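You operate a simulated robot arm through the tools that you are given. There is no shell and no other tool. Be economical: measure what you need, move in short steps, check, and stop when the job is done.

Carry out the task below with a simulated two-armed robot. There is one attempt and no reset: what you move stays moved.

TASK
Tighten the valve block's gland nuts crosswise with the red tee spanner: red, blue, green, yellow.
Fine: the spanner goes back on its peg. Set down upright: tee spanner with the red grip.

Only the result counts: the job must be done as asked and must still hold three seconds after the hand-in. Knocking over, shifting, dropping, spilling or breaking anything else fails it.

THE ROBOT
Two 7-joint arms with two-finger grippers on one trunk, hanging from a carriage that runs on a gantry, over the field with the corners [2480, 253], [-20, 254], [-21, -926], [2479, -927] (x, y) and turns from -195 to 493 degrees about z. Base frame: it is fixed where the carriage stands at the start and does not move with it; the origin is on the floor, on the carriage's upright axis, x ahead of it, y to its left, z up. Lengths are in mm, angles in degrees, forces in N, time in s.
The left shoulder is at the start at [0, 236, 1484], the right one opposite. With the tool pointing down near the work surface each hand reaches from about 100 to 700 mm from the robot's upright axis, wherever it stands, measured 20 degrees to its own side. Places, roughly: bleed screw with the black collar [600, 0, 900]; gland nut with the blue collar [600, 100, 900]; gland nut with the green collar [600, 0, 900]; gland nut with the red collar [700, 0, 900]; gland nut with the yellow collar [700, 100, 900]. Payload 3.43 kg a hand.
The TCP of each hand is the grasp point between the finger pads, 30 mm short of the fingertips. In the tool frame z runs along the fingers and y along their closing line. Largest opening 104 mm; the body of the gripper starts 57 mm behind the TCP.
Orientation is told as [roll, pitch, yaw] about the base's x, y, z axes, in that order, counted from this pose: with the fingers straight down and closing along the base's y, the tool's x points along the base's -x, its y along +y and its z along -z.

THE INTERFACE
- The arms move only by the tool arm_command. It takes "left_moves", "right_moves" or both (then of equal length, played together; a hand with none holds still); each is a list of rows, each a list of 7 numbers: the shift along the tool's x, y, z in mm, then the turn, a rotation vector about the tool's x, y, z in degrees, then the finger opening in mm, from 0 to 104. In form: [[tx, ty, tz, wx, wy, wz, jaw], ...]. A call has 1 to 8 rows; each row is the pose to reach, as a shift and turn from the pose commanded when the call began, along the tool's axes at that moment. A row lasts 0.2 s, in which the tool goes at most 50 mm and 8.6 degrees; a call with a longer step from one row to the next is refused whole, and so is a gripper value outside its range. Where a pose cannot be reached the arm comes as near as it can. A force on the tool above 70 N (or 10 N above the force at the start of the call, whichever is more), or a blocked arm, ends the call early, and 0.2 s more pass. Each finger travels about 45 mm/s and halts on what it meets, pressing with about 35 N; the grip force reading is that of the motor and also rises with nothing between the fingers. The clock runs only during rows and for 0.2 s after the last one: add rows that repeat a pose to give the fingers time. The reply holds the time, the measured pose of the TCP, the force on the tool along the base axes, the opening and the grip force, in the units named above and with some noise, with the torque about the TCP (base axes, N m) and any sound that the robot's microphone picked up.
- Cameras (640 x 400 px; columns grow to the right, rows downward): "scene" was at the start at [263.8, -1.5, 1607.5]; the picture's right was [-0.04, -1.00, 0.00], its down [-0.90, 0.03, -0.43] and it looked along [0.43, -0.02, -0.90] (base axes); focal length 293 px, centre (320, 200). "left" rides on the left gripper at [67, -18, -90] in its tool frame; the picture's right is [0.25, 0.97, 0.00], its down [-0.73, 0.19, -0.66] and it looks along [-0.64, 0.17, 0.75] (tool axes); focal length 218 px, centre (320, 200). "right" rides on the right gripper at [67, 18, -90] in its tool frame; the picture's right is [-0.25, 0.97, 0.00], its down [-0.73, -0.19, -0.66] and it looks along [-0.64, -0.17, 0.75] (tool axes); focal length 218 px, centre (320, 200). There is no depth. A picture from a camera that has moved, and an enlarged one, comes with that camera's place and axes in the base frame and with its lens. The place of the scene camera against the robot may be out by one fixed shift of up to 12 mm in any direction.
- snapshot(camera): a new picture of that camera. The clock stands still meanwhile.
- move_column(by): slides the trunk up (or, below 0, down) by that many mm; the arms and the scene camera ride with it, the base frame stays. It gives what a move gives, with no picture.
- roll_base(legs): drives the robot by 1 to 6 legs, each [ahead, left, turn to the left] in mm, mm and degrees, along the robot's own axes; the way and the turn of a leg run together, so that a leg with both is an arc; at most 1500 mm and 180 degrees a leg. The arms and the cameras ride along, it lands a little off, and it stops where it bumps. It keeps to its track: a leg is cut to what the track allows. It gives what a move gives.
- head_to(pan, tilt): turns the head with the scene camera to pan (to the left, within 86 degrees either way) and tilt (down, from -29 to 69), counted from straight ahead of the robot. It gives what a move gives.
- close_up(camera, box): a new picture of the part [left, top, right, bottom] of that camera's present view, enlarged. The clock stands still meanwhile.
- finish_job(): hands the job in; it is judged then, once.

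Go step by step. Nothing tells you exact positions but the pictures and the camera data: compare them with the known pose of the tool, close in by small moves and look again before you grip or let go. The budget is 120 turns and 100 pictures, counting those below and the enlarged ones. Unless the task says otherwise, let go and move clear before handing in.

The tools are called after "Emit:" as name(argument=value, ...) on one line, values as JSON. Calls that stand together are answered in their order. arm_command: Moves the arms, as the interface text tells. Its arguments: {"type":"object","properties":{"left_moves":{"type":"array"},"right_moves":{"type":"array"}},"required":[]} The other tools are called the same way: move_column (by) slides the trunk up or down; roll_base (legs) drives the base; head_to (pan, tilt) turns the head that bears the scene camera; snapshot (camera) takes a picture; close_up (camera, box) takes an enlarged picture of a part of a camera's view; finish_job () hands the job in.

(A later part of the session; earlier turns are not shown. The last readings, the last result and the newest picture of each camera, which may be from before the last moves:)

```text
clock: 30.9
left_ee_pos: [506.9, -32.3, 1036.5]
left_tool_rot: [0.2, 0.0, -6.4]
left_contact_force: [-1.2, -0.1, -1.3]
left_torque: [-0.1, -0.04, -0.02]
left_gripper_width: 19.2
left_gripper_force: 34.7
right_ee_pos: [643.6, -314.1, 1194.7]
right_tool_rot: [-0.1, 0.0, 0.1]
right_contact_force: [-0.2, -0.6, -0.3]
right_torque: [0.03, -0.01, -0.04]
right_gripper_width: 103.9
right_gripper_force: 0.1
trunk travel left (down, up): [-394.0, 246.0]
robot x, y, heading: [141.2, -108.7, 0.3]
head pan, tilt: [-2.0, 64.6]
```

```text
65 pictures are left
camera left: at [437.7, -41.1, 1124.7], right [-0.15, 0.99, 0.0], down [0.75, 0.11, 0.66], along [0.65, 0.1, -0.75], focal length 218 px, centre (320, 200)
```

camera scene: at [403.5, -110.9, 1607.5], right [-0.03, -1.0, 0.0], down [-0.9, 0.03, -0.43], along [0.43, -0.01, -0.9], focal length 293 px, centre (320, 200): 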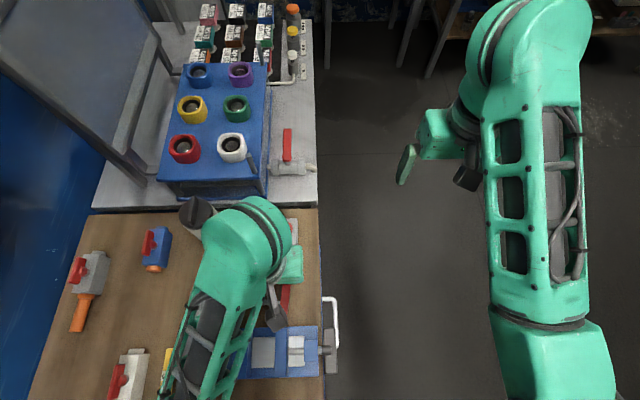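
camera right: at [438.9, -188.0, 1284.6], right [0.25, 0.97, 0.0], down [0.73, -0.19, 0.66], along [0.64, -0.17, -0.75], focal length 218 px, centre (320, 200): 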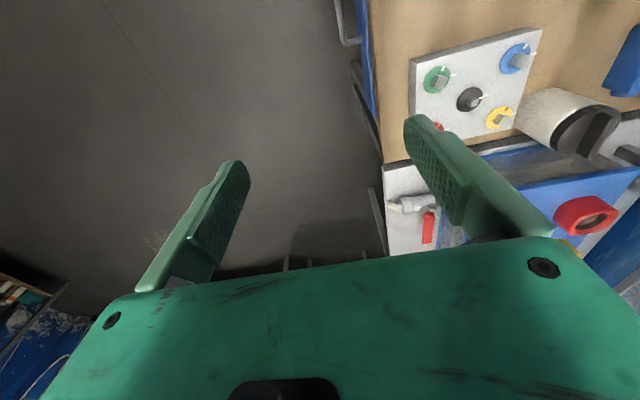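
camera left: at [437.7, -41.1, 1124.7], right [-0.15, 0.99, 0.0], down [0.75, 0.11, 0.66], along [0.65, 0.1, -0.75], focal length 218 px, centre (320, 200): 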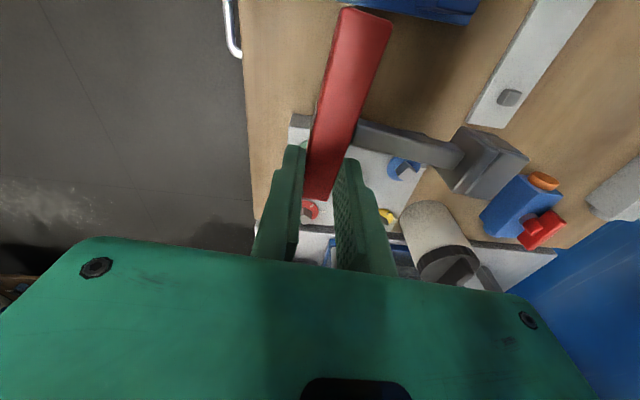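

Held firmly. Now I roll the hand in small steps so that the stem swings downward (hand ending pointing to -y).

Emit:
arm_command(left_moves=[[0, 8, -8, 7.5, 0, 0, 5], [0, 16, -16, 15, 0, 0, 5], [0, 24, -24, 22.5, 0, 0, 5], [0, 32, -30, 30, 0, 0, 5], [0, 40, -30, 37.5, 0, 0, 5], [0, 48, -30, 45, 0, 0, 5], [0, 48, -30, 45, 0, 0, 5]])

Emit:
snapshot(camera="scene")

```text
clock: 32.5
left_ee_pos: [511.9, 15.3, 1067.1]
left_tool_rot: [-44.8, -0.1, -6.3]
left_contact_force: [-0.8, 0.7, -0.8]
left_torque: [0.0, -0.05, 0.01]
left_gripper_width: 19.2
left_gripper_force: 35.7
right_ee_pos: [644.9, -313.7, 1194.4]
right_tool_rot: [0.0, 0.0, 0.1]
right_contact_force: [0.0, -0.7, 0.2]
right_torque: [-0.01, -0.03, 0.03]
right_gripper_width: 104.0
right_gripper_force: 0.1
trunk travel left (down, up): [-394.0, 246.0]
robot x, y, heading: [137.4, -108.6, 0.2]
head pan, tilt: [-2.0, 64.6]
```

```text
64 pictures are left
camera scene: at [403.4, -111.0, 1607.5], right [-0.03, -1.0, 0.0], down [-0.9, 0.03, -0.43], along [0.43, -0.01, -0.9], focal length 293 px, centre (320, 200)
```

scene: 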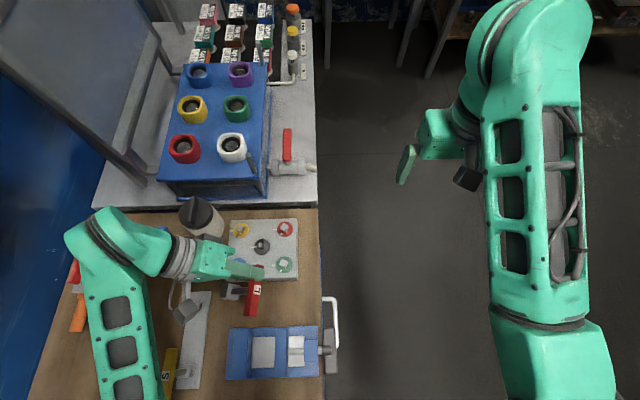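

The roll works. I finish it to 90° while shifting toward the table's free right side, where the right hand can take the spanner from above.

Emit:
arm_command(left_moves=[[-10, -12, 7.5, 7.5, 0, 0, 5], [-20, -24, 15, 15, 0, 0, 5], [-30, -36, 22.5, 22.5, 0, 0, 5], [-40, -49, 30, 30, 0, 0, 5], [-50, -61, 38, 37.5, 0, 0, 5], [-60, -73.5, 45.2, 45, 0, 0, 5], [-60, -73.5, 45.2, 45, 0, 0, 5]])

Emit:
snapshot(camera="scene")

Emit:
snapshot(camera="right")

Emit:
snapshot(camera="left")

```text
clock: 34.1
left_ee_pos: [531.1, 23.8, 1077.9]
left_tool_rot: [-50.3, 0.6, -7.0]
left_contact_force: [-0.2, -0.8, -0.9]
left_torque: [0.01, -0.02, 0.0]
left_gripper_width: 19.3
left_gripper_force: 34.9
left hand out of reach, approached as far as the arm can: row 1, 2, 3, 4, 5, 6, 7
right_ee_pos: [644.7, -313.5, 1194.9]
right_tool_rot: [0.0, 0.0, 0.1]
right_contact_force: [0.5, -0.6, -0.1]
right_torque: [0.03, 0.0, 0.04]
right_gripper_width: 104.1
right_gripper_force: 0.0
trunk travel left (down, up): [-394.0, 246.0]
robot x, y, heading: [137.0, -109.4, -0.1]
head pan, tilt: [-2.0, 64.6]
```

```text
63 pictures are left
camera scene: at [403.6, -111.0, 1607.6], right [-0.03, -1.0, 0.0], down [-0.9, 0.03, -0.43], along [0.43, -0.01, -0.9], focal length 293 px, centre (320, 200)
```

scene: 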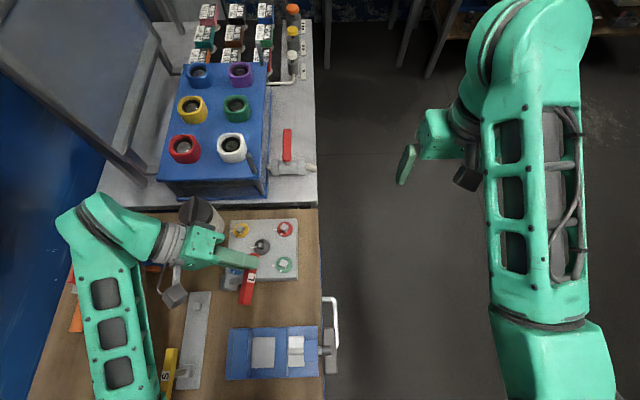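

```text
62 pictures are left
camera right: at [579.0, -297.2, 1284.5], right [0.25, 0.97, 0.0], down [0.73, -0.19, 0.66], along [0.64, -0.16, -0.75], focal length 218 px, centre (320, 200)
```

right: 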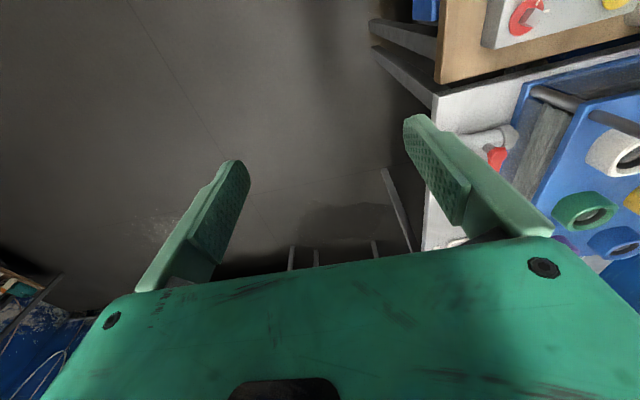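

```text
61 pictures are left
camera left: at [472.2, 90.9, 1147.4], right [-0.18, 0.65, -0.74], down [0.8, 0.53, 0.26], along [0.57, -0.55, -0.62], focal length 218 px, centre (320, 200)
```

left: 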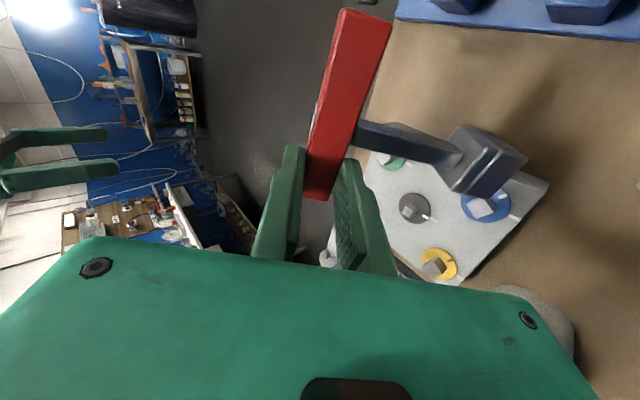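

The wrist rolls only to about -50°, so the stem now points down-left at 50°. The right hand can take the bar along the stem from the upper right (rolled +40°); I look closely to fix where the bar is.

Emit:
close_up(camera="scene", box=[200, 240, 280, 310])

Emit:
close_up(camera="left", box=[270, 0, 430, 210])

```text
5.71 times, centred on (240, 275) of scene
camera zoom: at [403.6, -111.0, 1607.6], right [-0.03, -1.0, 0.0], down [-0.9, 0.03, -0.43], along [0.43, -0.01, -0.9], focal length 1674 px, centre (777, -229)
```

zoom: 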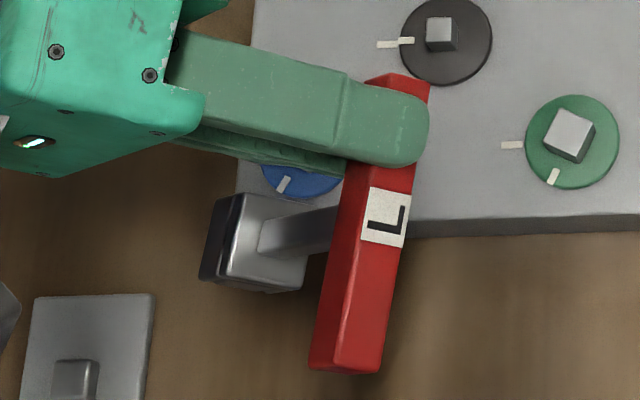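

```text
1.90 times, centred on (350, 105) of left
camera zoom: at [472.2, 90.9, 1147.4], right [-0.18, 0.65, -0.74], down [0.8, 0.53, 0.26], along [0.57, -0.55, -0.62], focal length 416 px, centre (263, 381)
```

zoom: 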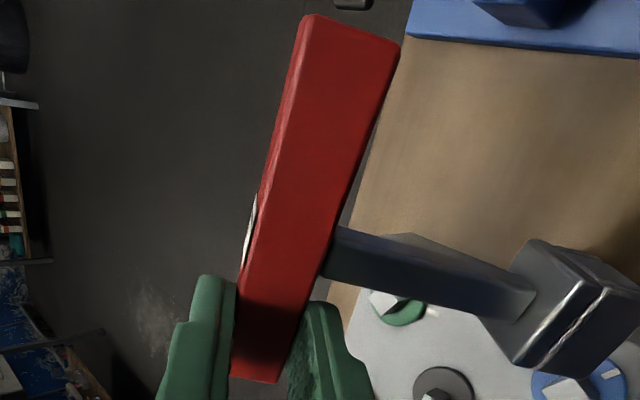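

The bar's centre is near (500, 9, 1062) and the left fingers hold only its far end, leaving the middle free. I bring the right hand to a staging pose 150 mm back along the stem axis.

Emit:
arm_command(right_moves=[[22.4, 32.6, 2.6, -5.7, -0.3, 1, 60], [44.8, 65.2, 5.2, -11.4, -0.7, 1.9, 60], [67.2, 97.8, 7.8, -17, -1, 2.9, 60], [89.6, 130.4, 10.4, -22.7, -1.4, 3.8, 60], [112, 163, 13, -28.3, -1.7, 4.8, 60], [134.4, 195.6, 15.6, -34, -2.1, 5.7, 60], [157, 228, 18, -39.7, -2.4, 6.7, 60], [157, 228, 18, -39.7, -2.4, 6.7, 60]])

Emit:
snapshot(camera="right")

Emit:
snapshot(camera="scene")

```text
clock: 35.9
left_ee_pos: [530.4, 24.6, 1078.3]
left_tool_rot: [-50.2, 0.6, -7.0]
left_contact_force: [0.0, -0.7, -1.0]
left_torque: [0.01, -0.02, 0.0]
left_gripper_width: 19.1
left_gripper_force: 35.1
right_ee_pos: [488.3, -88.2, 1175.5]
right_tool_rot: [39.9, 0.0, -6.8]
right_contact_force: [0.7, -0.2, -0.3]
right_torque: [0.0, -0.01, 0.02]
right_gripper_width: 60.2
right_gripper_force: 0.1
right hand out of reach, approached as far as the arm can: row 1, 2
trunk travel left (down, up): [-394.0, 246.0]
robot x, y, heading: [139.3, -109.1, 0.3]
head pan, tilt: [-2.0, 64.6]
```

```text
58 pictures are left
camera right: at [417.3, -123.8, 1256.4], right [0.34, 0.71, 0.62], down [0.66, -0.65, 0.38], along [0.67, 0.28, -0.69], focal length 218 px, centre (320, 200)
```

right: 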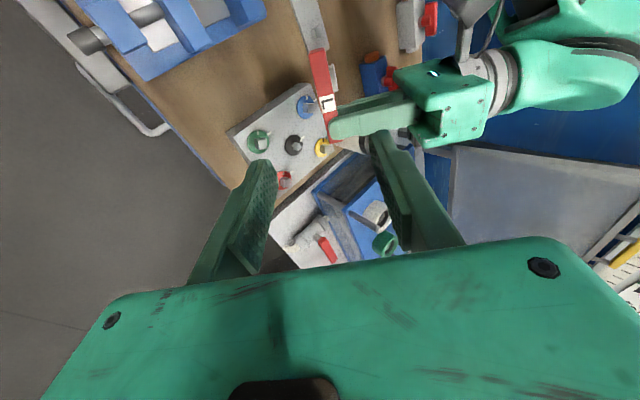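

```text
57 pictures are left
camera scene: at [403.5, -111.0, 1607.6], right [-0.03, -1.0, 0.0], down [-0.9, 0.03, -0.43], along [0.43, -0.01, -0.9], focal length 293 px, centre (320, 200)
```

scene: 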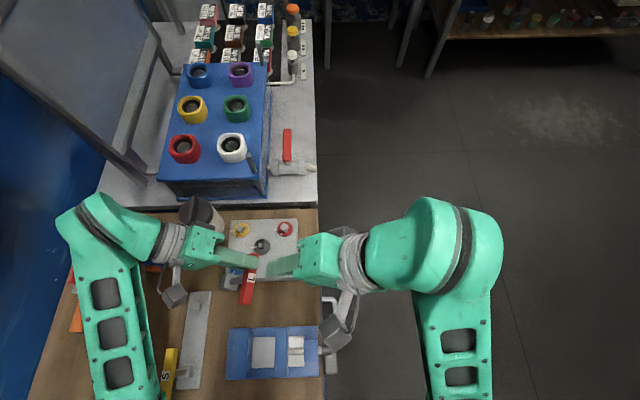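

Perfect staging. I zoom on the bar in the right camera to refine the approach.

Emit:
close_up(camera="right", box=[280, 30, 380, 150])

```text
3.33 times, centred on (330, 90) of right
camera zoom: at [417.3, -123.8, 1256.4], right [0.34, 0.71, 0.62], down [0.66, -0.65, 0.38], along [0.67, 0.28, -0.69], focal length 728 px, centre (287, 567)
```

zoom: 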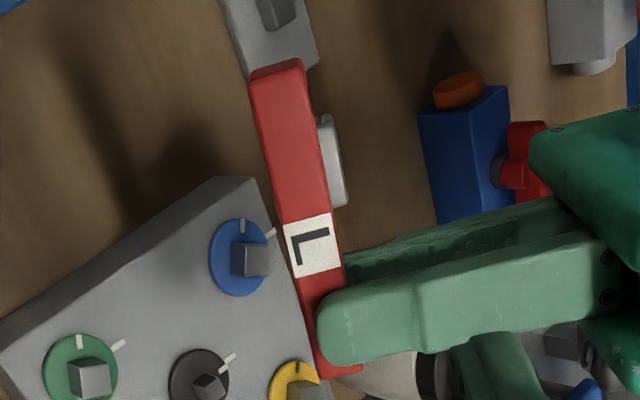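

I shift 7.5 mm sideways to centre on the bar and close in 100 mm along the stem axis, then look again.

Emit:
arm_command(right_moves=[[0, 7.5, 10, 0, 0, 0, 60], [0, 7.5, 40, 0, 0, 0, 60], [0, 7.5, 70, 0, 0, 0, 60], [0, 7.5, 95, 0, 0, 0, 60], [0, 7.5, 95, 0, 0, 0, 60]])

Emit:
snapshot(camera="right")

Emit:
close_up(camera="scene", box=[180, 220, 340, 320])

```text
clock: 37.1
left_ee_pos: [530.7, 24.7, 1077.0]
left_tool_rot: [-50.2, 0.6, -6.9]
left_contact_force: [0.8, 0.2, -1.3]
left_torque: [0.0, -0.02, -0.01]
left_gripper_width: 19.2
left_gripper_force: 35.7
right_ee_pos: [509.7, -76.5, 1135.8]
right_tool_rot: [39.3, 0.1, -6.3]
right_contact_force: [-0.1, 0.3, 0.6]
right_torque: [-0.02, 0.02, 0.0]
right_gripper_width: 59.9
right_gripper_force: 0.0
right hand out of reach, approached as far as the arm can: row 2, 3, 4, 5
trunk travel left (down, up): [-394.0, 246.0]
robot x, y, heading: [138.0, -111.7, 0.0]
head pan, tilt: [-2.0, 64.6]
```

```text
55 pictures are left
camera right: at [440.2, -112.2, 1216.8], right [0.33, 0.72, 0.61], down [0.66, -0.64, 0.39], along [0.67, 0.28, -0.69], focal length 218 px, centre (320, 200)
```

right: 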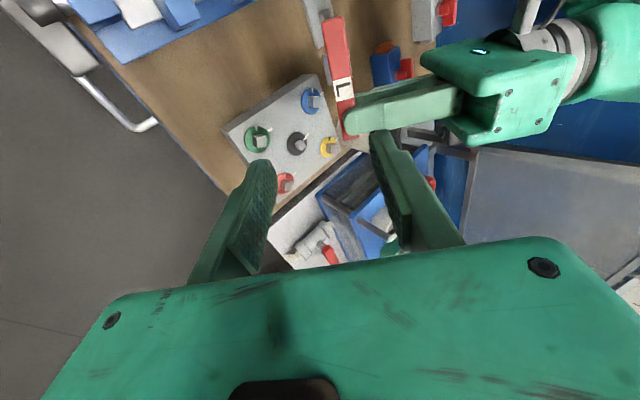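

```text
4.00 times, centred on (260, 270) of scene
camera zoom: at [403.7, -110.4, 1607.6], right [-0.03, -1.0, 0.0], down [-0.9, 0.03, -0.43], along [0.43, -0.01, -0.9], focal length 1172 px, centre (560, -80)
```

zoom: 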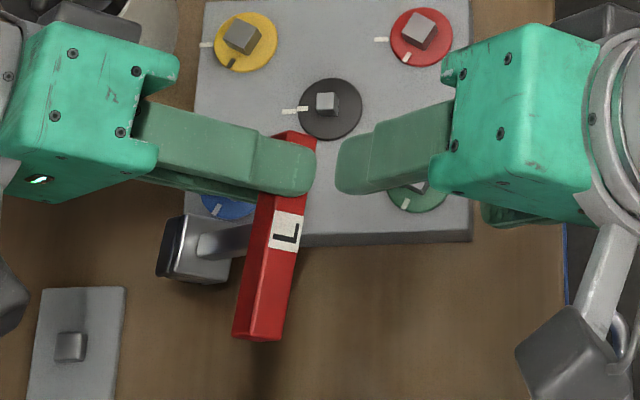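

The right hand runs out of reach across the centre line. I move the left hand with the spanner gently forward and to the right, to between the two shoulders, easing its roll by 5°; the right hand first backs off a bit.

Emit:
arm_command(right_moves=[[0, 0, -25, 0, 0, 0, 60], [0, 0, -50, 0, 0, 0, 60], [0, -30, -60, 0, 0, 0, 60], [0, -60, -60, 0, 0, 0, 60]])

Emit:
arm_command(left_moves=[[-9.6, -4.1, 4.9, -0.6, 0, 0, 5], [-19.2, -8.2, 9.8, -1.2, 0, 0, 5], [-28.8, -12.3, 14.7, -1.9, 0, 0, 5], [-38.4, -16.4, 19.6, -2.5, 0, 0, 5], [-48, -20.4, 24.5, -3.1, 0, 0, 5], [-57.6, -24.5, 29.5, -3.8, 0, 0, 5], [-67.2, -28.6, 34.4, -4.4, 0, 0, 5], [-76.8, -32.7, 39.3, -5, 0, 0, 5]])

```text
clock: 38.1
left_ee_pos: [530.4, 24.6, 1078.0]
left_tool_rot: [-50.3, 0.6, -7.0]
left_contact_force: [-0.4, -0.4, -1.5]
left_torque: [0.0, -0.07, 0.03]
left_gripper_width: 19.1
left_gripper_force: 35.4
right_ee_pos: [500.4, -160.6, 1145.3]
right_tool_rot: [39.7, 0.0, -6.8]
right_contact_force: [-0.2, 1.0, -1.0]
right_torque: [0.02, -0.03, -0.05]
right_gripper_width: 60.0
right_gripper_force: 0.0
trunk travel left (down, up): [-394.0, 246.0]
robot x, y, heading: [142.1, -109.1, -0.1]
head pan, tilt: [-2.0, 64.6]
```

```text
clock: 39.9
left_ee_pos: [584.5, -30.9, 1093.8]
left_tool_rot: [-45.4, 0.7, -7.0]
left_contact_force: [0.4, 0.2, -0.9]
left_torque: [-0.01, -0.06, -0.02]
left_gripper_width: 19.1
left_gripper_force: 35.6
left hand out of reach, approached as far as the arm can: row 4, 5, 6, 7, 8
right_ee_pos: [499.8, -159.8, 1144.7]
right_tool_rot: [39.8, -0.1, -6.8]
right_contact_force: [-0.4, 0.0, 0.6]
right_torque: [0.03, -0.01, 0.0]
right_gripper_width: 59.7
right_gripper_force: 0.2
trunk travel left (down, up): [-394.0, 246.0]
robot x, y, heading: [142.3, -110.2, -0.0]
head pan, tilt: [-2.0, 64.6]
```

The left hand moved over. I bring the right hand to a new staging pose 80 mm short of the bar, at the matching roll of 44.6°.

Emit:
arm_command(right_moves=[[-9, 12, 12, -1.2, 0, 0, 60], [-19, 24, 25, -2.4, 0, 0, 60], [-28, 36, 37, -3.6, 0, 0, 60], [-37.3, 47, 49.6, -4.8, 0, 0, 60], [-37.3, 47, 49.6, -4.8, 0, 0, 60]])

Emit:
snapshot(camera="right")

```text
clock: 41.1
left_ee_pos: [583.8, -31.7, 1093.0]
left_tool_rot: [-45.4, 0.7, -7.0]
left_contact_force: [-0.1, -0.1, -1.5]
left_torque: [0.0, -0.01, -0.02]
left_gripper_width: 19.1
left_gripper_force: 34.8
right_ee_pos: [523.1, -122.0, 1157.6]
right_tool_rot: [42.6, 0.0, -6.7]
right_contact_force: [0.5, 0.3, 0.0]
right_torque: [0.0, 0.0, -0.02]
right_gripper_width: 59.9
right_gripper_force: 0.0
right hand out of reach, approached as far as the arm can: row 2, 3, 4, 5
trunk travel left (down, up): [-394.0, 246.0]
robot x, y, heading: [139.0, -111.0, 0.0]
head pan, tilt: [-2.0, 64.6]
```

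```text
53 pictures are left
camera right: at [452.7, -162.3, 1234.9], right [0.34, 0.68, 0.66], down [0.65, -0.67, 0.35], along [0.68, 0.31, -0.67], focal length 218 px, centre (320, 200)
```

right: 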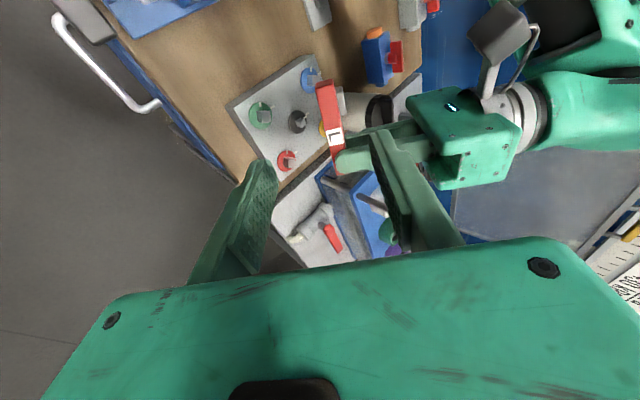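

The right arm is at its tuck limit there, so a mid-air handover this way fails. New plan: lay the spanner back gently where it was, let the right hand pick it up (its yaw range suits turning the stem toward the robot and pitching the hand forward so the spanner stands upright), then have the left hand take it from above. First the left hand rolls back level over the free spot.

Emit:
arm_command(right_moves=[[0, -40, -10, 7, 0, 0, 60], [-10, -80, -20, 14, 0, 0, 60], [-20, -120, -30, 21, 0, 0, 60], [-30, -160, -30, 28, 0, 0, 60], [-30, -190, -30, 35, 0, 0, 60], [-30, -190, -30, 40, 0, 0, 60]])

Emit:
arm_command(left_moves=[[12.9, 5, 7.4, -7.5, 0, 0, 5], [25.8, 10, 14.9, -15, 0, 0, 5], [38.7, 15.2, 22.3, -22.5, 0, 0, 5], [51.6, 20.3, 29.8, -30, 0, 0, 5], [64.5, 25.3, 37.2, -37.7, 0, 0, 5], [77.3, 30.4, 44.7, -45.4, 0, 0, 5], [77.3, 30.4, 44.7, -45.4, 0, 0, 5]])

Emit:
snapshot(camera="left")

```text
clock: 42.5
left_ee_pos: [584.3, -31.7, 1093.5]
left_tool_rot: [-45.4, 0.6, -7.0]
left_contact_force: [-0.1, -0.3, -1.4]
left_torque: [-0.04, -0.03, -0.02]
left_gripper_width: 19.3
left_gripper_force: 35.5
right_ee_pos: [535.6, -281.9, 1045.2]
right_tool_rot: [4.5, 0.1, -6.8]
right_contact_force: [0.6, -0.2, 0.8]
right_torque: [0.02, 0.03, 0.0]
right_gripper_width: 59.9
right_gripper_force: 0.0
trunk travel left (down, up): [-394.0, 246.0]
robot x, y, heading: [141.6, -110.0, 0.4]
head pan, tilt: [-2.0, 64.6]
```

```text
clock: 44.1
left_ee_pos: [504.4, -33.6, 1040.9]
left_tool_rot: [0.2, 0.6, -7.0]
left_contact_force: [-0.8, 0.6, -1.4]
left_torque: [-0.02, -0.04, 0.01]
left_gripper_width: 19.3
left_gripper_force: 34.8
right_ee_pos: [535.2, -282.6, 1045.5]
right_tool_rot: [4.6, 0.0, -6.8]
right_contact_force: [-0.8, 0.4, -0.1]
right_torque: [-0.01, 0.02, 0.01]
right_gripper_width: 60.1
right_gripper_force: 0.1
trunk travel left (down, up): [-394.0, 246.0]
robot x, y, heading: [143.1, -111.7, 0.1]
head pan, tilt: [-2.0, 64.6]
```

```text
52 pictures are left
camera left: at [437.3, -41.1, 1128.4], right [-0.13, 0.99, 0.01], down [0.75, 0.1, 0.65], along [0.64, 0.09, -0.76], focal length 218 px, centre (320, 200)
```

left: 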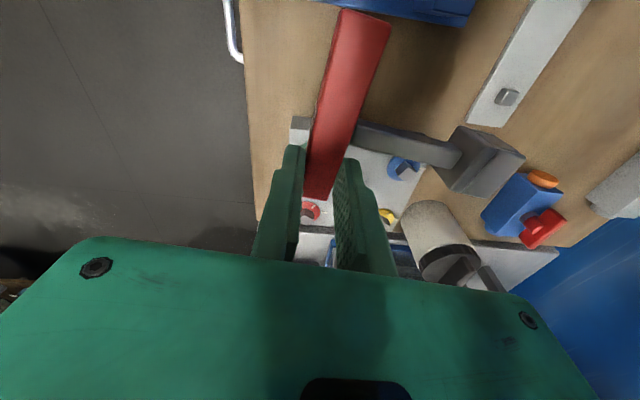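

I lower it to its former height on the table and release it softly.

Emit:
arm_command(left_moves=[[-4, 0, 35, 0, 0, 0, 5], [-4, 0, 70, 0, 0, 0, 5], [-4, 0, 105, 0, 0, 0, 5], [-4, 0, 130, 0, 0, 0, 5], [-4, 0, 142, 0, 0, 0, 5], [-4, 0, 147, 0, 0, 0, 5], [-4, 0, 147, 0, 0, 0, 5]])

```text
clock: 45.7
left_ee_pos: [506.5, -34.5, 893.7]
left_tool_rot: [0.0, 0.5, -7.0]
left_contact_force: [0.0, -1.2, 4.6]
left_torque: [0.25, -0.04, 0.02]
left_gripper_width: 19.2
left_gripper_force: 35.2
right_ee_pos: [535.7, -281.6, 1045.4]
right_tool_rot: [4.6, 0.0, -6.8]
right_contact_force: [-1.0, 0.2, -0.5]
right_torque: [-0.06, 0.01, 0.01]
right_gripper_width: 60.1
right_gripper_force: 0.1
trunk travel left (down, up): [-394.0, 246.0]
robot x, y, heading: [137.8, -112.8, 0.0]
head pan, tilt: [-2.0, 64.6]
```

Emit:
arm_command(left_moves=[[0, 0, 0, 0, 0, 0, 30], [0, 0, 0, 0, 0, 0, 55], [0, 0, 0, 0, 0, 0, 55], [0, 0, -35, 0, 0, 0, 55], [0, 0, -80, 0, 0, 0, 55], [0, 0, -125, 0, 0, 0, 55], [0, 0, -170, 0, 0, 0, 55], [0, 0, -200, 0, 0, 0, 55]])

Emit:
arm_command(left_moves=[[-10, 45, 0, 0, 0, 0, 55], [-20, 90, 0, 0, 0, 0, 55], [-30, 135, 0, 0, 0, 0, 55], [-40, 180, 0, 0, 0, 0, 55], [-50, 225, 0, 0, 0, 0, 55], [-60, 260, 0, 0, 0, 0, 55]])

Emit:
close_up(camera="scene", box=[200, 210, 360, 330])

```text
clock: 47.5
left_ee_pos: [508.4, -32.3, 1092.3]
left_tool_rot: [0.2, 0.8, -7.0]
left_contact_force: [-0.4, 0.0, 0.4]
left_torque: [-0.02, -0.01, -0.01]
left_gripper_width: 54.9
left_gripper_force: 0.2
right_ee_pos: [534.6, -282.0, 1044.0]
right_tool_rot: [4.7, 0.0, -6.8]
right_contact_force: [-0.6, 0.1, -0.4]
right_torque: [-0.01, -0.02, 0.0]
right_gripper_width: 60.1
right_gripper_force: 0.0
trunk travel left (down, up): [-394.0, 246.0]
robot x, y, heading: [137.3, -111.5, 0.3]
head pan, tilt: [-2.0, 64.6]
```

```text
clock: 48.9
left_ee_pos: [601.5, 218.2, 1094.6]
left_tool_rot: [0.2, 0.5, -7.0]
left_contact_force: [0.5, 0.0, 0.1]
left_torque: [0.0, 0.01, -0.02]
left_gripper_width: 55.0
left_gripper_force: 0.1
right_ee_pos: [535.0, -281.4, 1045.4]
right_tool_rot: [4.7, -0.1, -6.8]
right_contact_force: [-0.2, 0.1, 1.4]
right_torque: [0.0, -0.02, 0.0]
right_gripper_width: 60.1
right_gripper_force: 0.1
trunk travel left (down, up): [-394.0, 246.0]
robot x, y, heading: [137.5, -107.7, 0.1]
head pan, tilt: [-2.0, 64.6]
```

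```text
3.33 times, centred on (280, 270) of scene
camera zoom: at [403.7, -110.7, 1607.6], right [-0.03, -1.0, 0.0], down [-0.9, 0.03, -0.43], along [0.43, -0.01, -0.9], focal length 977 px, centre (453, -33)
```

zoom: 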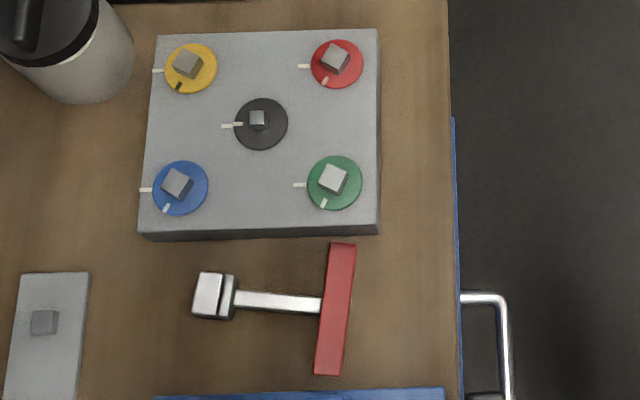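

The spanner rests flat again, centre ≈ (482, -32). The right hand moves above the bar's near half.

Emit:
arm_command(right_moves=[[18, 40, 0, 2, 0, 0, 60], [36, 80, 0, 4.7, 0, 0, 60], [54, 120, 0, 4.7, 0, 0, 60], [72, 160, 0, 4.7, 0, 0, 60], [90, 200, 0, 4.7, 0, 0, 60], [107, 241, 0, 4.7, 0, 0, 60], [107, 241, 0, 4.7, 0, 0, 60]])

Emit:
snapshot(camera="right")

```text
clock: 50.5
left_ee_pos: [600.7, 217.1, 1095.1]
left_tool_rot: [0.0, 0.7, -7.0]
left_contact_force: [-0.4, -1.1, -0.1]
left_torque: [0.0, 0.0, 0.03]
left_gripper_width: 55.0
left_gripper_force: 0.0
right_ee_pos: [456.7, -31.2, 1063.7]
right_tool_rot: [-0.2, 0.0, -6.9]
right_contact_force: [-0.4, 0.3, 0.6]
right_torque: [0.03, 0.01, 0.0]
right_gripper_width: 60.0
right_gripper_force: 0.1
trunk travel left (down, up): [-394.0, 246.0]
robot x, y, heading: [137.1, -112.7, 0.1]
head pan, tilt: [-2.0, 64.6]
```

```text
50 pictures are left
camera right: at [393.4, -6.1, 1153.3], right [0.37, 0.93, 0.0], down [0.7, -0.27, 0.66], along [0.61, -0.24, -0.75], focal length 218 px, centre (320, 200)
```

right: 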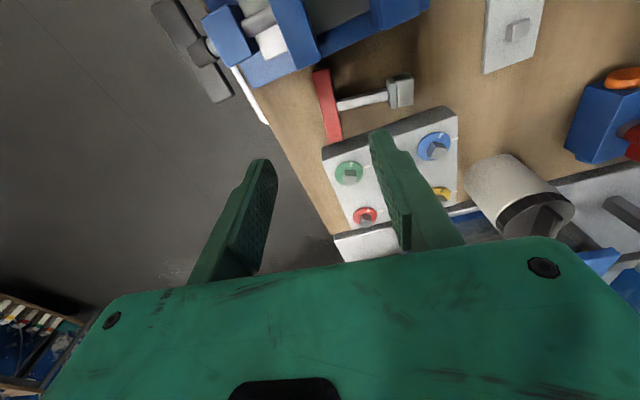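

The bar is 3 mm off the tool's centre line; I correct that and go down.

Emit:
arm_command(right_moves=[[-1, 3, 45, 0, 0, 0, 60], [-1, 3, 90, 0, 0, 0, 60], [-1, 3, 130, 0, 0, 0, 60], [-1, 3, 150, 0, 0, 0, 60], [-1, 3, 150, 0, 0, 0, 60]])

Emit:
snapshot(camera="right")

```text
clock: 51.7
left_ee_pos: [600.2, 216.6, 1093.6]
left_tool_rot: [0.0, 0.6, -7.0]
left_contact_force: [-0.1, 0.0, 0.9]
left_torque: [-0.01, -0.03, -0.02]
left_gripper_width: 54.9
left_gripper_force: 0.1
right_ee_pos: [453.2, -36.7, 953.3]
right_tool_rot: [-0.2, 0.1, -6.8]
right_contact_force: [-0.8, 0.0, 0.3]
right_torque: [0.0, -0.06, 0.02]
right_gripper_width: 59.8
right_gripper_force: 0.0
right hand out of reach, approached as far as the arm can: row 3, 4, 5
trunk travel left (down, up): [-394.0, 246.0]
robot x, y, heading: [138.8, -111.2, -0.1]
head pan, tilt: [-2.0, 64.6]
```

```text
49 pictures are left
camera right: at [389.7, -11.8, 1043.5], right [0.37, 0.93, 0.0], down [0.7, -0.27, 0.66], along [0.61, -0.24, -0.75], focal length 218 px, centre (320, 200)
```

right: 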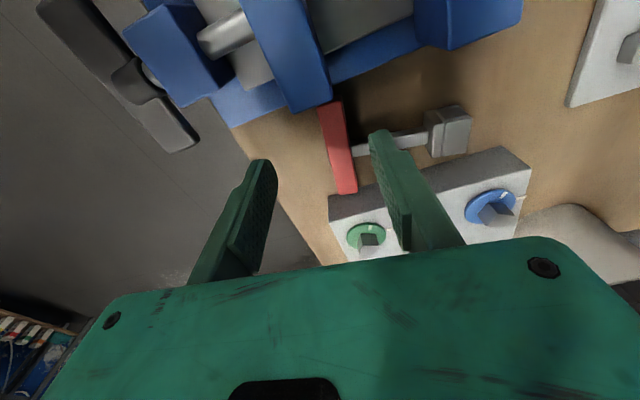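

The right arm cannot get lower there, so I raise it and roll the robot left 120 mm for a better stance (left hand pulled back a little first).

Emit:
arm_command(left_moves=[[15, -10, 0, 0, 0, 0, 55], [30, -20, 0, 0, 0, 0, 55], [45, -30, 0, 0, 0, 0, 55]], right_moves=[[0, 0, -40, 0, 0, 0, 60], [0, 0, -80, 0, 0, 0, 60], [0, 0, -110, 0, 0, 0, 60]])

Emit:
roll_base(legs=[[0, 120, 0]])

Emit:
snapshot(camera="scene")

```text
clock: 52.4
left_ee_pos: [575.0, 201.6, 1095.6]
left_tool_rot: [0.1, 0.4, -7.0]
left_contact_force: [-0.1, -1.1, -0.7]
left_torque: [0.04, -0.02, -0.02]
left_gripper_width: 54.9
left_gripper_force: 0.0
right_ee_pos: [434.3, -79.7, 929.5]
right_tool_rot: [-11.8, 6.4, -8.4]
right_contact_force: [49.6, 9.7, -2.1]
right_torque: [0.37, -2.01, -1.96]
right_gripper_width: 69.4
right_gripper_force: 7.0
trunk travel left (down, up): [-394.0, 246.0]
robot x, y, heading: [142.0, -111.3, 0.4]
head pan, tilt: [-2.0, 64.6]
stopped in row 3 (right hand): the force on the tool passed its limit at 151 N (the readings are from after the stop); the commanded pose is now the measured one
```

```text
clock: 53.3
left_ee_pos: [574.2, 240.3, 1094.7]
left_tool_rot: [0.1, 0.5, -7.0]
left_contact_force: [0.8, 0.2, 0.3]
left_torque: [0.01, 0.0, -0.02]
left_gripper_width: 55.2
left_gripper_force: 0.1
right_ee_pos: [435.1, -49.9, 925.3]
right_tool_rot: [-13.0, 5.4, -8.3]
right_contact_force: [23.0, 3.0, -2.2]
right_torque: [-0.25, -0.84, -0.61]
right_gripper_width: 63.0
right_gripper_force: 2.9
trunk travel left (down, up): [-394.0, 246.0]
robot x, y, heading: [140.9, -71.4, 0.1]
head pan, tilt: [-2.0, 64.6]
stopped in leg 1: the force on the tool passed its limit at 74 N (the readings are from after the stop); the commanded pose is now the measured one
```

```text
48 pictures are left
camera scene: at [408.0, -71.8, 1608.3], right [-0.03, -1.0, 0.0], down [-0.9, 0.03, -0.43], along [0.43, -0.01, -0.9], focal length 293 px, centre (320, 200)
```

scene: 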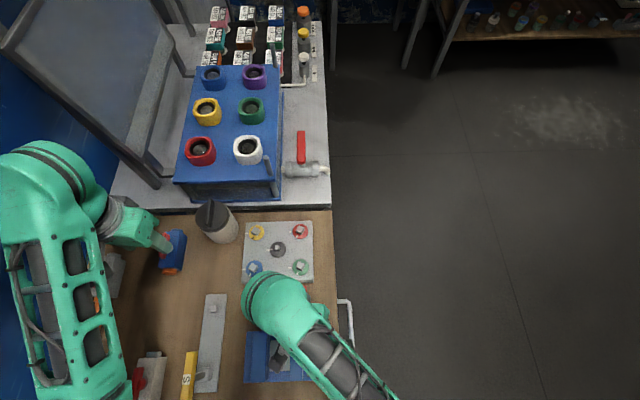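

The right arm swung oddly (singular pose) and is pressing on something, likely the vise. I look before moving anything.

Emit:
snapshot(camera="right")

Emit:
close_up(camera="scene", box=[190, 210, 350, 400])

```text
47 pictures are left
camera right: at [383.4, -4.7, 1013.9], right [0.37, 0.9, -0.24], down [0.78, -0.15, 0.61], along [0.51, -0.41, -0.75], focal length 218 px, centre (320, 200)
```

right: 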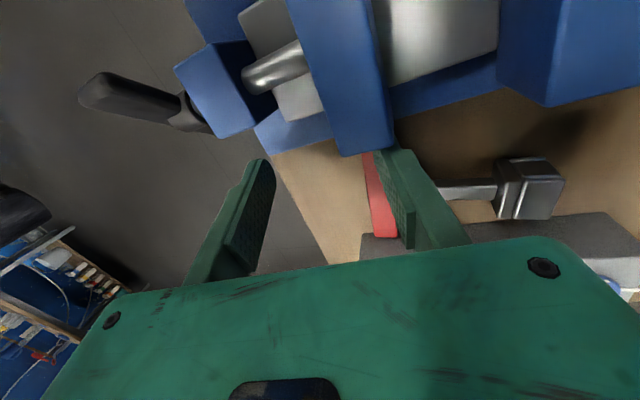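

```text
2.11 times, centred on (270, 305) of scene
camera zoom: at [408.0, -71.8, 1608.3], right [-0.03, -1.0, 0.0], down [-0.9, 0.03, -0.43], along [0.43, -0.01, -0.9], focal length 617 px, centre (425, -21)
```

zoom: 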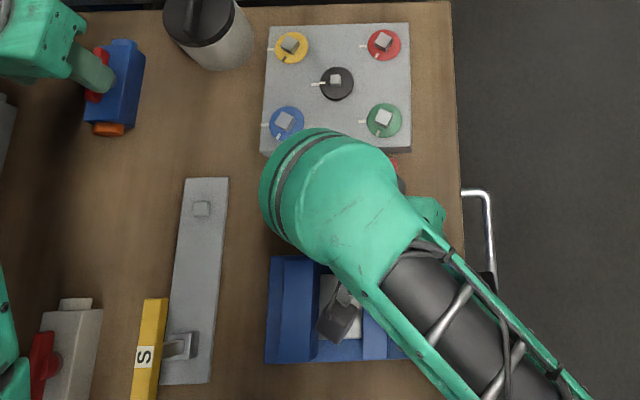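

The right finger leans against the vise jaw's face. I ease it off: a little forward (+x) and up, in small steps.

Emit:
arm_command(right_moves=[[-4, 0, 0, 0, 0, 0, 63], [-8, -1, -5, 0, 0, 0, 63], [-8, -3, -12, 0, 0, 0, 63], [-8, -6, -24, 0, 0, 0, 63]])

```text
clock: 54.3
left_ee_pos: [568.9, 239.8, 1093.6]
left_tool_rot: [0.1, 0.5, -6.9]
left_contact_force: [-0.2, 0.6, 0.3]
left_torque: [0.0, 0.01, -0.01]
left_gripper_width: 55.0
left_gripper_force: 0.0
right_ee_pos: [436.9, -51.6, 946.0]
right_tool_rot: [-13.1, 6.2, -8.3]
right_contact_force: [-0.3, 0.5, -0.5]
right_torque: [0.0, 0.0, 0.0]
right_gripper_width: 62.5
right_gripper_force: 0.0
trunk travel left (down, up): [-394.0, 246.0]
robot x, y, heading: [141.6, -69.6, 0.0]
head pan, tilt: [-2.0, 64.6]
```

Free of contact. I continue up.

Emit:
arm_command(right_moves=[[0, -5, -20, 0, 0, 0, 63], [0, -9, -40, 0, 0, 0, 63], [0, -13, -60, 0, 0, 0, 63], [0, -18, -80, 0, 0, 0, 63], [0, -22, -100, 0, 0, 0, 63]])

Emit:
snapshot(camera="right")

```text
clock: 55.5
left_ee_pos: [570.5, 239.7, 1094.1]
left_tool_rot: [0.2, 0.6, -6.9]
left_contact_force: [0.6, 0.1, -0.2]
left_torque: [0.01, -0.01, 0.0]
left_gripper_width: 54.9
left_gripper_force: 0.1
right_ee_pos: [448.4, -51.6, 1046.8]
right_tool_rot: [-13.2, 6.1, -8.3]
right_contact_force: [-0.3, -0.3, -0.3]
right_torque: [-0.02, 0.0, -0.02]
right_gripper_width: 63.0
right_gripper_force: 0.0
trunk travel left (down, up): [-394.0, 246.0]
robot x, y, heading: [139.9, -70.2, 0.1]
head pan, tilt: [-2.0, 64.6]
```

```text
45 pictures are left
camera right: at [398.0, -6.8, 1136.9], right [0.36, 0.9, -0.25], down [0.78, -0.15, 0.6], along [0.5, -0.41, -0.76], focal length 218 px, centre (320, 200)
```

right: 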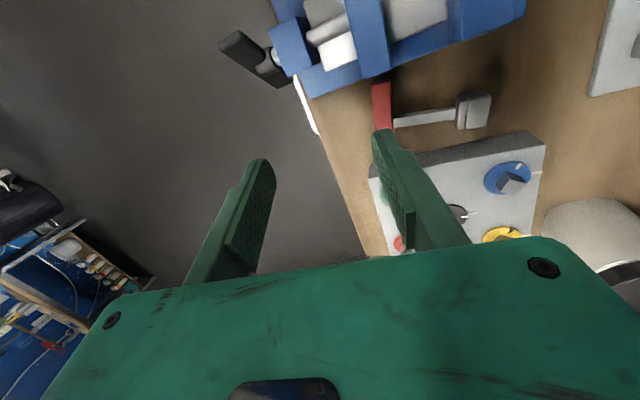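

Emit:
arm_command(right_moves=[[-15, -40, 0, -6, -3, 0, 63], [-30, -80, 0, -13, -6, 0, 63], [-45, -120, 0, -13, -6, 0, 63], [-60, -160, 0, -13, -6, 0, 63], [-75, -200, 0, -13, -6, 0, 63]])

Emit:
snapshot(camera="scene")

Emit:
close_up(camera="scene", box=[190, 270, 350, 390])

```text
clock: 56.7
left_ee_pos: [570.4, 240.9, 1093.8]
left_tool_rot: [0.1, 0.7, -7.0]
left_contact_force: [-0.3, -0.5, -0.7]
left_torque: [0.0, 0.0, -0.04]
left_gripper_width: 55.1
left_gripper_force: 0.0
right_ee_pos: [498.5, -255.3, 1084.8]
right_tool_rot: [-0.1, 0.1, -7.5]
right_contact_force: [-0.1, -0.2, -1.0]
right_torque: [0.01, 0.0, 0.0]
right_gripper_width: 63.1
right_gripper_force: 0.1
trunk travel left (down, up): [-394.0, 246.0]
robot x, y, heading: [141.7, -69.0, 0.4]
head pan, tilt: [-2.0, 64.6]
```

```text
44 pictures are left
camera scene: at [405.5, -71.8, 1607.6], right [-0.03, -1.0, 0.0], down [-0.9, 0.03, -0.43], along [0.43, -0.01, -0.9], focal length 293 px, centre (320, 200)
```

scene: 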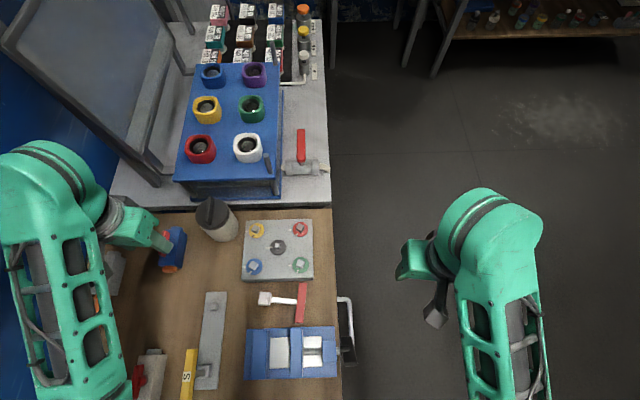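

```text
3.33 times, centred on (270, 330) of scene
camera zoom: at [405.5, -71.8, 1607.6], right [-0.03, -1.0, 0.0], down [-0.9, 0.03, -0.43], along [0.43, -0.01, -0.9], focal length 977 px, centre (487, -233)
```

zoom: 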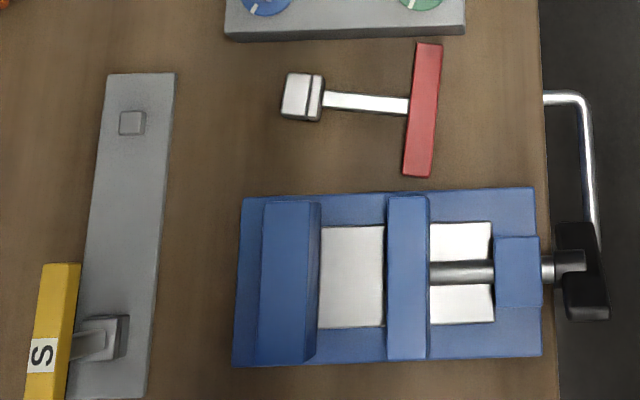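

The vise and the rack stand unchanged by my measurements, and the spanner still lies as before. I draw the left hand in and roll the robot 110 mm left, so the right arm mirrors the left's earlier good pick-up pose.

Emit:
arm_command(left_moves=[[10, -30, 0, 0, 0, 0, 55], [20, -60, 0, 0, 0, 0, 55], [30, -90, 0, 0, 0, 0, 55]])

Emit:
roll_base(legs=[[0, 110, 0]])

```text
clock: 57.5
left_ee_pos: [529.1, 154.5, 1093.8]
left_tool_rot: [0.1, 0.6, -7.0]
left_contact_force: [1.0, -0.3, -0.7]
left_torque: [-0.01, 0.03, 0.0]
left_gripper_width: 55.1
left_gripper_force: 0.0
right_ee_pos: [499.5, -256.0, 1084.8]
right_tool_rot: [-0.2, 0.1, -7.4]
right_contact_force: [-0.5, 1.4, -0.2]
right_torque: [0.0, 0.02, -0.02]
right_gripper_width: 63.1
right_gripper_force: 0.0
trunk travel left (down, up): [-394.0, 246.0]
robot x, y, heading: [141.0, -68.0, 0.3]
head pan, tilt: [-2.0, 64.6]
```

```text
clock: 58.7
left_ee_pos: [528.1, 266.0, 1093.4]
left_tool_rot: [0.2, 0.7, -7.0]
left_contact_force: [0.7, 0.0, 0.4]
left_torque: [-0.03, -0.01, -0.03]
left_gripper_width: 55.0
left_gripper_force: 0.0
right_ee_pos: [499.8, -144.6, 1084.8]
right_tool_rot: [0.0, 0.1, -7.5]
right_contact_force: [-0.7, -0.4, -0.1]
right_torque: [0.01, 0.01, -0.01]
right_gripper_width: 62.9
right_gripper_force: 0.0
trunk travel left (down, up): [-394.0, 246.0]
robot x, y, heading: [138.4, 40.4, 0.1]
head pan, tilt: [-2.0, 64.6]
```

Before gripping, I test empty-handed that the right hand can make the planned turn (yaw +90°, then pitch forward).

Emit:
arm_command(right_moves=[[-5, 0, 0, 0, 0, -8.5, 63], [-10, 0, 0, 0, 0, -17, 63], [-15, 0, 0, 0, 0, -25.5, 63], [-20, 0, 0, 0, 0, -34, 63], [-25, 0, 0, 0, 0, -42.5, 63], [-30, 0, 0, 0, 0, -51, 63], [-35, 0, 0, 0, 0, -59.5, 63], [-40, 0, 0, 0, 0, -68, 63]])

Emit:
arm_command(right_moves=[[0, 0, 0, 0, 0, -8.5, 63], [0, 0, 0, 0, 0, -17, 63], [0, 0, 0, 0, 0, -25.5, 63], [0, 0, 0, 0, 0, -29.5, 63]])

Emit:
arm_command(right_moves=[[0, 0, 0, 8, 0, 0, 63], [0, 0, 0, 16, 0, 0, 63], [0, 0, 0, 24, 0, 0, 63], [0, 0, 0, 32, 0, 0, 63], [0, 0, 0, 40, 0, 0, 63], [0, 0, 0, 48, 0, 0, 63], [0, 0, 0, 56, 0, 0, 63], [0, 0, 0, 64, 0, 0, 63]])

```text
clock: 60.5
left_ee_pos: [528.6, 264.9, 1094.0]
left_tool_rot: [0.1, 0.6, -7.0]
left_contact_force: [0.1, -0.1, -0.1]
left_torque: [0.03, -0.02, 0.01]
left_gripper_width: 54.9
left_gripper_force: 0.0
right_ee_pos: [539.7, -150.6, 1083.6]
right_tool_rot: [0.1, 0.2, 60.6]
right_contact_force: [-0.5, 0.2, 0.6]
right_torque: [-0.01, 0.03, -0.01]
right_gripper_width: 63.1
right_gripper_force: 0.1
trunk travel left (down, up): [-394.0, 246.0]
robot x, y, heading: [141.8, 42.8, 0.3]
head pan, tilt: [-2.0, 64.6]
```

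```text
clock: 61.5
left_ee_pos: [528.2, 266.1, 1093.2]
left_tool_rot: [0.0, 0.6, -7.0]
left_contact_force: [0.0, 0.4, -0.8]
left_torque: [0.01, -0.02, -0.02]
left_gripper_width: 55.0
left_gripper_force: 0.1
right_ee_pos: [538.4, -150.0, 1084.5]
right_tool_rot: [0.2, 0.1, 90.1]
right_contact_force: [0.5, -0.1, -0.4]
right_torque: [-0.01, 0.02, -0.01]
right_gripper_width: 63.2
right_gripper_force: 0.0
trunk travel left (down, up): [-394.0, 246.0]
robot x, y, heading: [142.1, 41.1, 0.0]
head pan, tilt: [-2.0, 64.6]
```

```text
clock: 63.3
left_ee_pos: [527.7, 265.1, 1093.8]
left_tool_rot: [0.1, 0.7, -7.1]
left_contact_force: [0.5, -0.1, 0.0]
left_torque: [-0.03, -0.01, 0.02]
left_gripper_width: 55.0
left_gripper_force: 0.0
right_ee_pos: [538.6, -150.0, 1084.8]
right_tool_rot: [-63.9, -0.1, 89.9]
right_contact_force: [0.1, 0.0, 0.1]
right_torque: [0.03, -0.01, 0.03]
right_gripper_width: 63.0
right_gripper_force: 0.1
trunk travel left (down, up): [-394.0, 246.0]
robot x, y, heading: [142.0, 42.9, 0.1]
head pan, tilt: [-2.0, 64.6]
```

It reaches 64° freely; I try the rest to 90°.

Emit:
arm_command(right_moves=[[0, 0, 0, 8, 0, 0, 63], [0, 0, 0, 16, 0, 0, 63], [0, 0, 0, 24, 0, 0, 63], [0, 0, 0, 26, 0, 0, 63]])

```text
clock: 64.3
left_ee_pos: [528.7, 265.3, 1094.8]
left_tool_rot: [0.1, 0.6, -7.1]
left_contact_force: [1.2, 0.2, 0.8]
left_torque: [-0.03, 0.02, 0.02]
left_gripper_width: 54.9
left_gripper_force: 0.0
right_ee_pos: [538.4, -150.6, 1083.8]
right_tool_rot: [-89.8, 0.1, 90.0]
right_contact_force: [-0.3, 0.4, 0.8]
right_torque: [0.04, 0.0, 0.03]
right_gripper_width: 62.7
right_gripper_force: 0.0
trunk travel left (down, up): [-394.0, 246.0]
robot x, y, heading: [141.1, 40.7, -0.1]
head pan, tilt: [-2.0, 64.6]
```

It works fully. I reverse back to the pick-up orientation (yaw -6.5°).

Emit:
arm_command(right_moves=[[0, 0, 0, -8.5, 0, 0, 63], [0, 0, 0, -17, 0, 0, 63], [0, 0, 0, -25.5, 0, 0, 63], [0, 0, 0, -34, 0, 0, 63], [0, 0, 0, -42.5, 0, 0, 63], [0, 0, 0, -51, 0, 0, 63], [0, 0, 0, -59.5, 0, 0, 63], [0, 0, 0, -68, 0, 0, 63]])

Emit:
arm_command(right_moves=[[0, 0, 0, -8.5, 0, 0, 63], [0, 0, 0, -17, 0, 0, 63], [0, 0, 0, -21.8, 0, 0, 63]])

Emit:
arm_command(right_moves=[[0, 0, 0, 0, 0, 8.5, 63], [0, 0, 0, 0, 0, 17, 63], [0, 0, 0, 0, 0, 25.5, 63], [0, 0, 0, 0, 0, 34, 63], [0, 0, 0, 0, 0, 42.5, 63], [0, 0, 0, 0, 0, 51, 63], [0, 0, 0, 0, 0, 59.5, 63], [0, 0, 0, 0, 0, 68, 63]])

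Emit:
arm_command(right_moves=[[0, 0, 0, 0, 0, 8.5, 63], [0, 0, 0, 0, 0, 17, 63], [0, 0, 0, 0, 0, 25.5, 63], [0, 0, 0, 0, 0, 28.5, 63]])

```text
clock: 66.1
left_ee_pos: [528.6, 266.0, 1094.8]
left_tool_rot: [0.1, 0.6, -7.1]
left_contact_force: [1.0, -0.4, -0.1]
left_torque: [-0.02, -0.04, -0.02]
left_gripper_width: 54.9
left_gripper_force: 0.0
right_ee_pos: [539.7, -150.1, 1084.6]
right_tool_rot: [-21.8, 0.2, 89.9]
right_contact_force: [0.4, 0.1, -0.7]
right_torque: [0.01, 0.01, -0.02]
right_gripper_width: 63.0
right_gripper_force: 0.1
trunk travel left (down, up): [-394.0, 246.0]
robot x, y, heading: [137.9, 40.2, 0.1]
head pan, tilt: [-2.0, 64.6]
```

```text
clock: 66.9
left_ee_pos: [528.1, 265.8, 1093.7]
left_tool_rot: [0.0, 0.5, -7.0]
left_contact_force: [-0.5, -0.2, 0.2]
left_torque: [0.0, 0.02, 0.0]
left_gripper_width: 54.9
left_gripper_force: 0.0
right_ee_pos: [538.6, -152.1, 1083.7]
right_tool_rot: [0.0, 0.1, 89.9]
right_contact_force: [0.2, 0.4, -0.2]
right_torque: [0.02, 0.03, -0.03]
right_gripper_width: 63.2
right_gripper_force: 0.1
trunk travel left (down, up): [-394.0, 246.0]
robot x, y, heading: [140.7, 37.9, -0.0]
head pan, tilt: [-2.0, 64.6]
```

```text
clock: 68.7
left_ee_pos: [528.2, 266.1, 1092.9]
left_tool_rot: [0.1, 0.6, -6.9]
left_contact_force: [-0.5, 0.6, -0.3]
left_torque: [-0.02, -0.03, 0.01]
left_gripper_width: 55.0
left_gripper_force: 0.1
right_ee_pos: [539.4, -151.5, 1086.0]
right_tool_rot: [-0.1, 0.0, 21.8]
right_contact_force: [-0.6, -0.4, -0.3]
right_torque: [0.02, -0.03, 0.0]
right_gripper_width: 63.0
right_gripper_force: 0.0
trunk travel left (down, up): [-394.0, 246.0]
robot x, y, heading: [143.3, 38.3, 0.3]
head pan, tilt: [-2.0, 64.6]
```

```text
clock: 69.7
left_ee_pos: [528.8, 266.0, 1093.9]
left_tool_rot: [0.1, 0.5, -7.0]
left_contact_force: [-0.8, -0.1, 0.6]
left_torque: [0.0, -0.02, 0.01]
left_gripper_width: 55.1
left_gripper_force: 0.1
right_ee_pos: [538.5, -150.8, 1084.7]
right_tool_rot: [-0.1, 0.0, -6.7]
right_contact_force: [-0.4, 0.4, -1.3]
right_torque: [0.02, 0.01, -0.03]
right_gripper_width: 63.4
right_gripper_force: 0.1
trunk travel left (down, up): [-394.0, 246.0]
robot x, y, heading: [138.3, 37.0, 0.1]
head pan, tilt: [-2.0, 64.6]
```

Now the right hand moves over the bar's far end part and descends to just above it.

Emit:
arm_command(right_moves=[[13, 37, 10, 0, 0, 0, 60], [26, 74, 25, 0, 0, 0, 60], [37.8, 111.3, 40, 0, 0, 0, 60], [37.8, 111.3, 80, 0, 0, 0, 60], [37.8, 111.3, 120, 0, 0, 0, 60], [37.8, 111.3, 150, 0, 0, 0, 60], [37.8, 111.3, 150, 0, 0, 0, 60]])

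Emit:
snapshot(camera="right")

```text
clock: 71.3
left_ee_pos: [529.8, 264.5, 1093.9]
left_tool_rot: [0.0, 0.7, -7.0]
left_contact_force: [0.9, 0.0, 0.5]
left_torque: [-0.01, -0.01, 0.01]
left_gripper_width: 55.1
left_gripper_force: 0.1
right_ee_pos: [515.5, -35.8, 934.1]
right_tool_rot: [0.1, -0.1, -6.6]
right_contact_force: [-0.4, 0.8, 0.5]
right_torque: [0.0, -0.04, 0.01]
right_gripper_width: 60.0
right_gripper_force: 0.0
trunk travel left (down, up): [-394.0, 246.0]
robot x, y, heading: [141.1, 38.8, -0.2]
head pan, tilt: [-2.0, 64.6]
```

```text
42 pictures are left
camera right: at [451.1, -11.2, 1023.9], right [0.36, 0.93, 0.0], down [0.7, -0.27, 0.66], along [0.61, -0.24, -0.75], focal length 218 px, centre (320, 200)
```

right: 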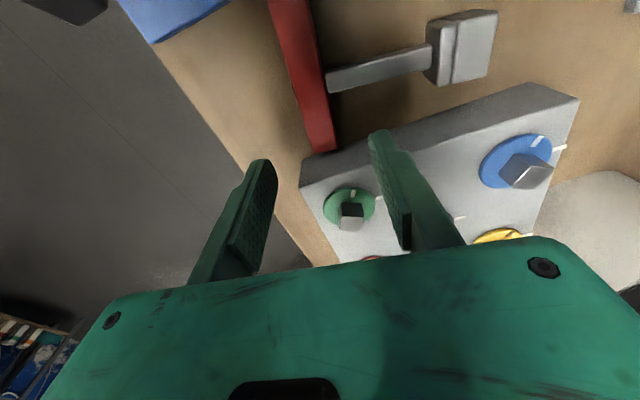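

Well placed. I descend the last 42 mm and close.

Emit:
arm_command(right_moves=[[3, -1, 15, 0, 0, 0, 60], [3, -1, 30, 0, 0, 0, 60], [3, -1, 40, 0, 0, 0, 60], [3, -1, 41, 0, 0, 0, 45], [3, -1, 41, 0, 0, 0, 25], [3, -1, 41, 0, 0, 0, 5], [3, -1, 41, 0, 0, 0, 5], [3, -1, 41, 0, 0, 0, 5]])

```text
clock: 73.1
left_ee_pos: [527.8, 265.5, 1093.4]
left_tool_rot: [0.1, 0.6, -7.0]
left_contact_force: [0.1, 0.0, 0.0]
left_torque: [0.04, -0.01, 0.02]
left_gripper_width: 55.1
left_gripper_force: 0.2
right_ee_pos: [511.9, -36.9, 893.1]
right_tool_rot: [0.0, -0.1, -6.6]
right_contact_force: [-0.3, 0.5, -0.2]
right_torque: [0.11, 0.05, 0.04]
right_gripper_width: 19.4
right_gripper_force: 34.5
trunk travel left (down, up): [-394.0, 246.0]
robot x, y, heading: [143.4, 42.5, 0.3]
head pan, tilt: [-2.0, 64.6]
```

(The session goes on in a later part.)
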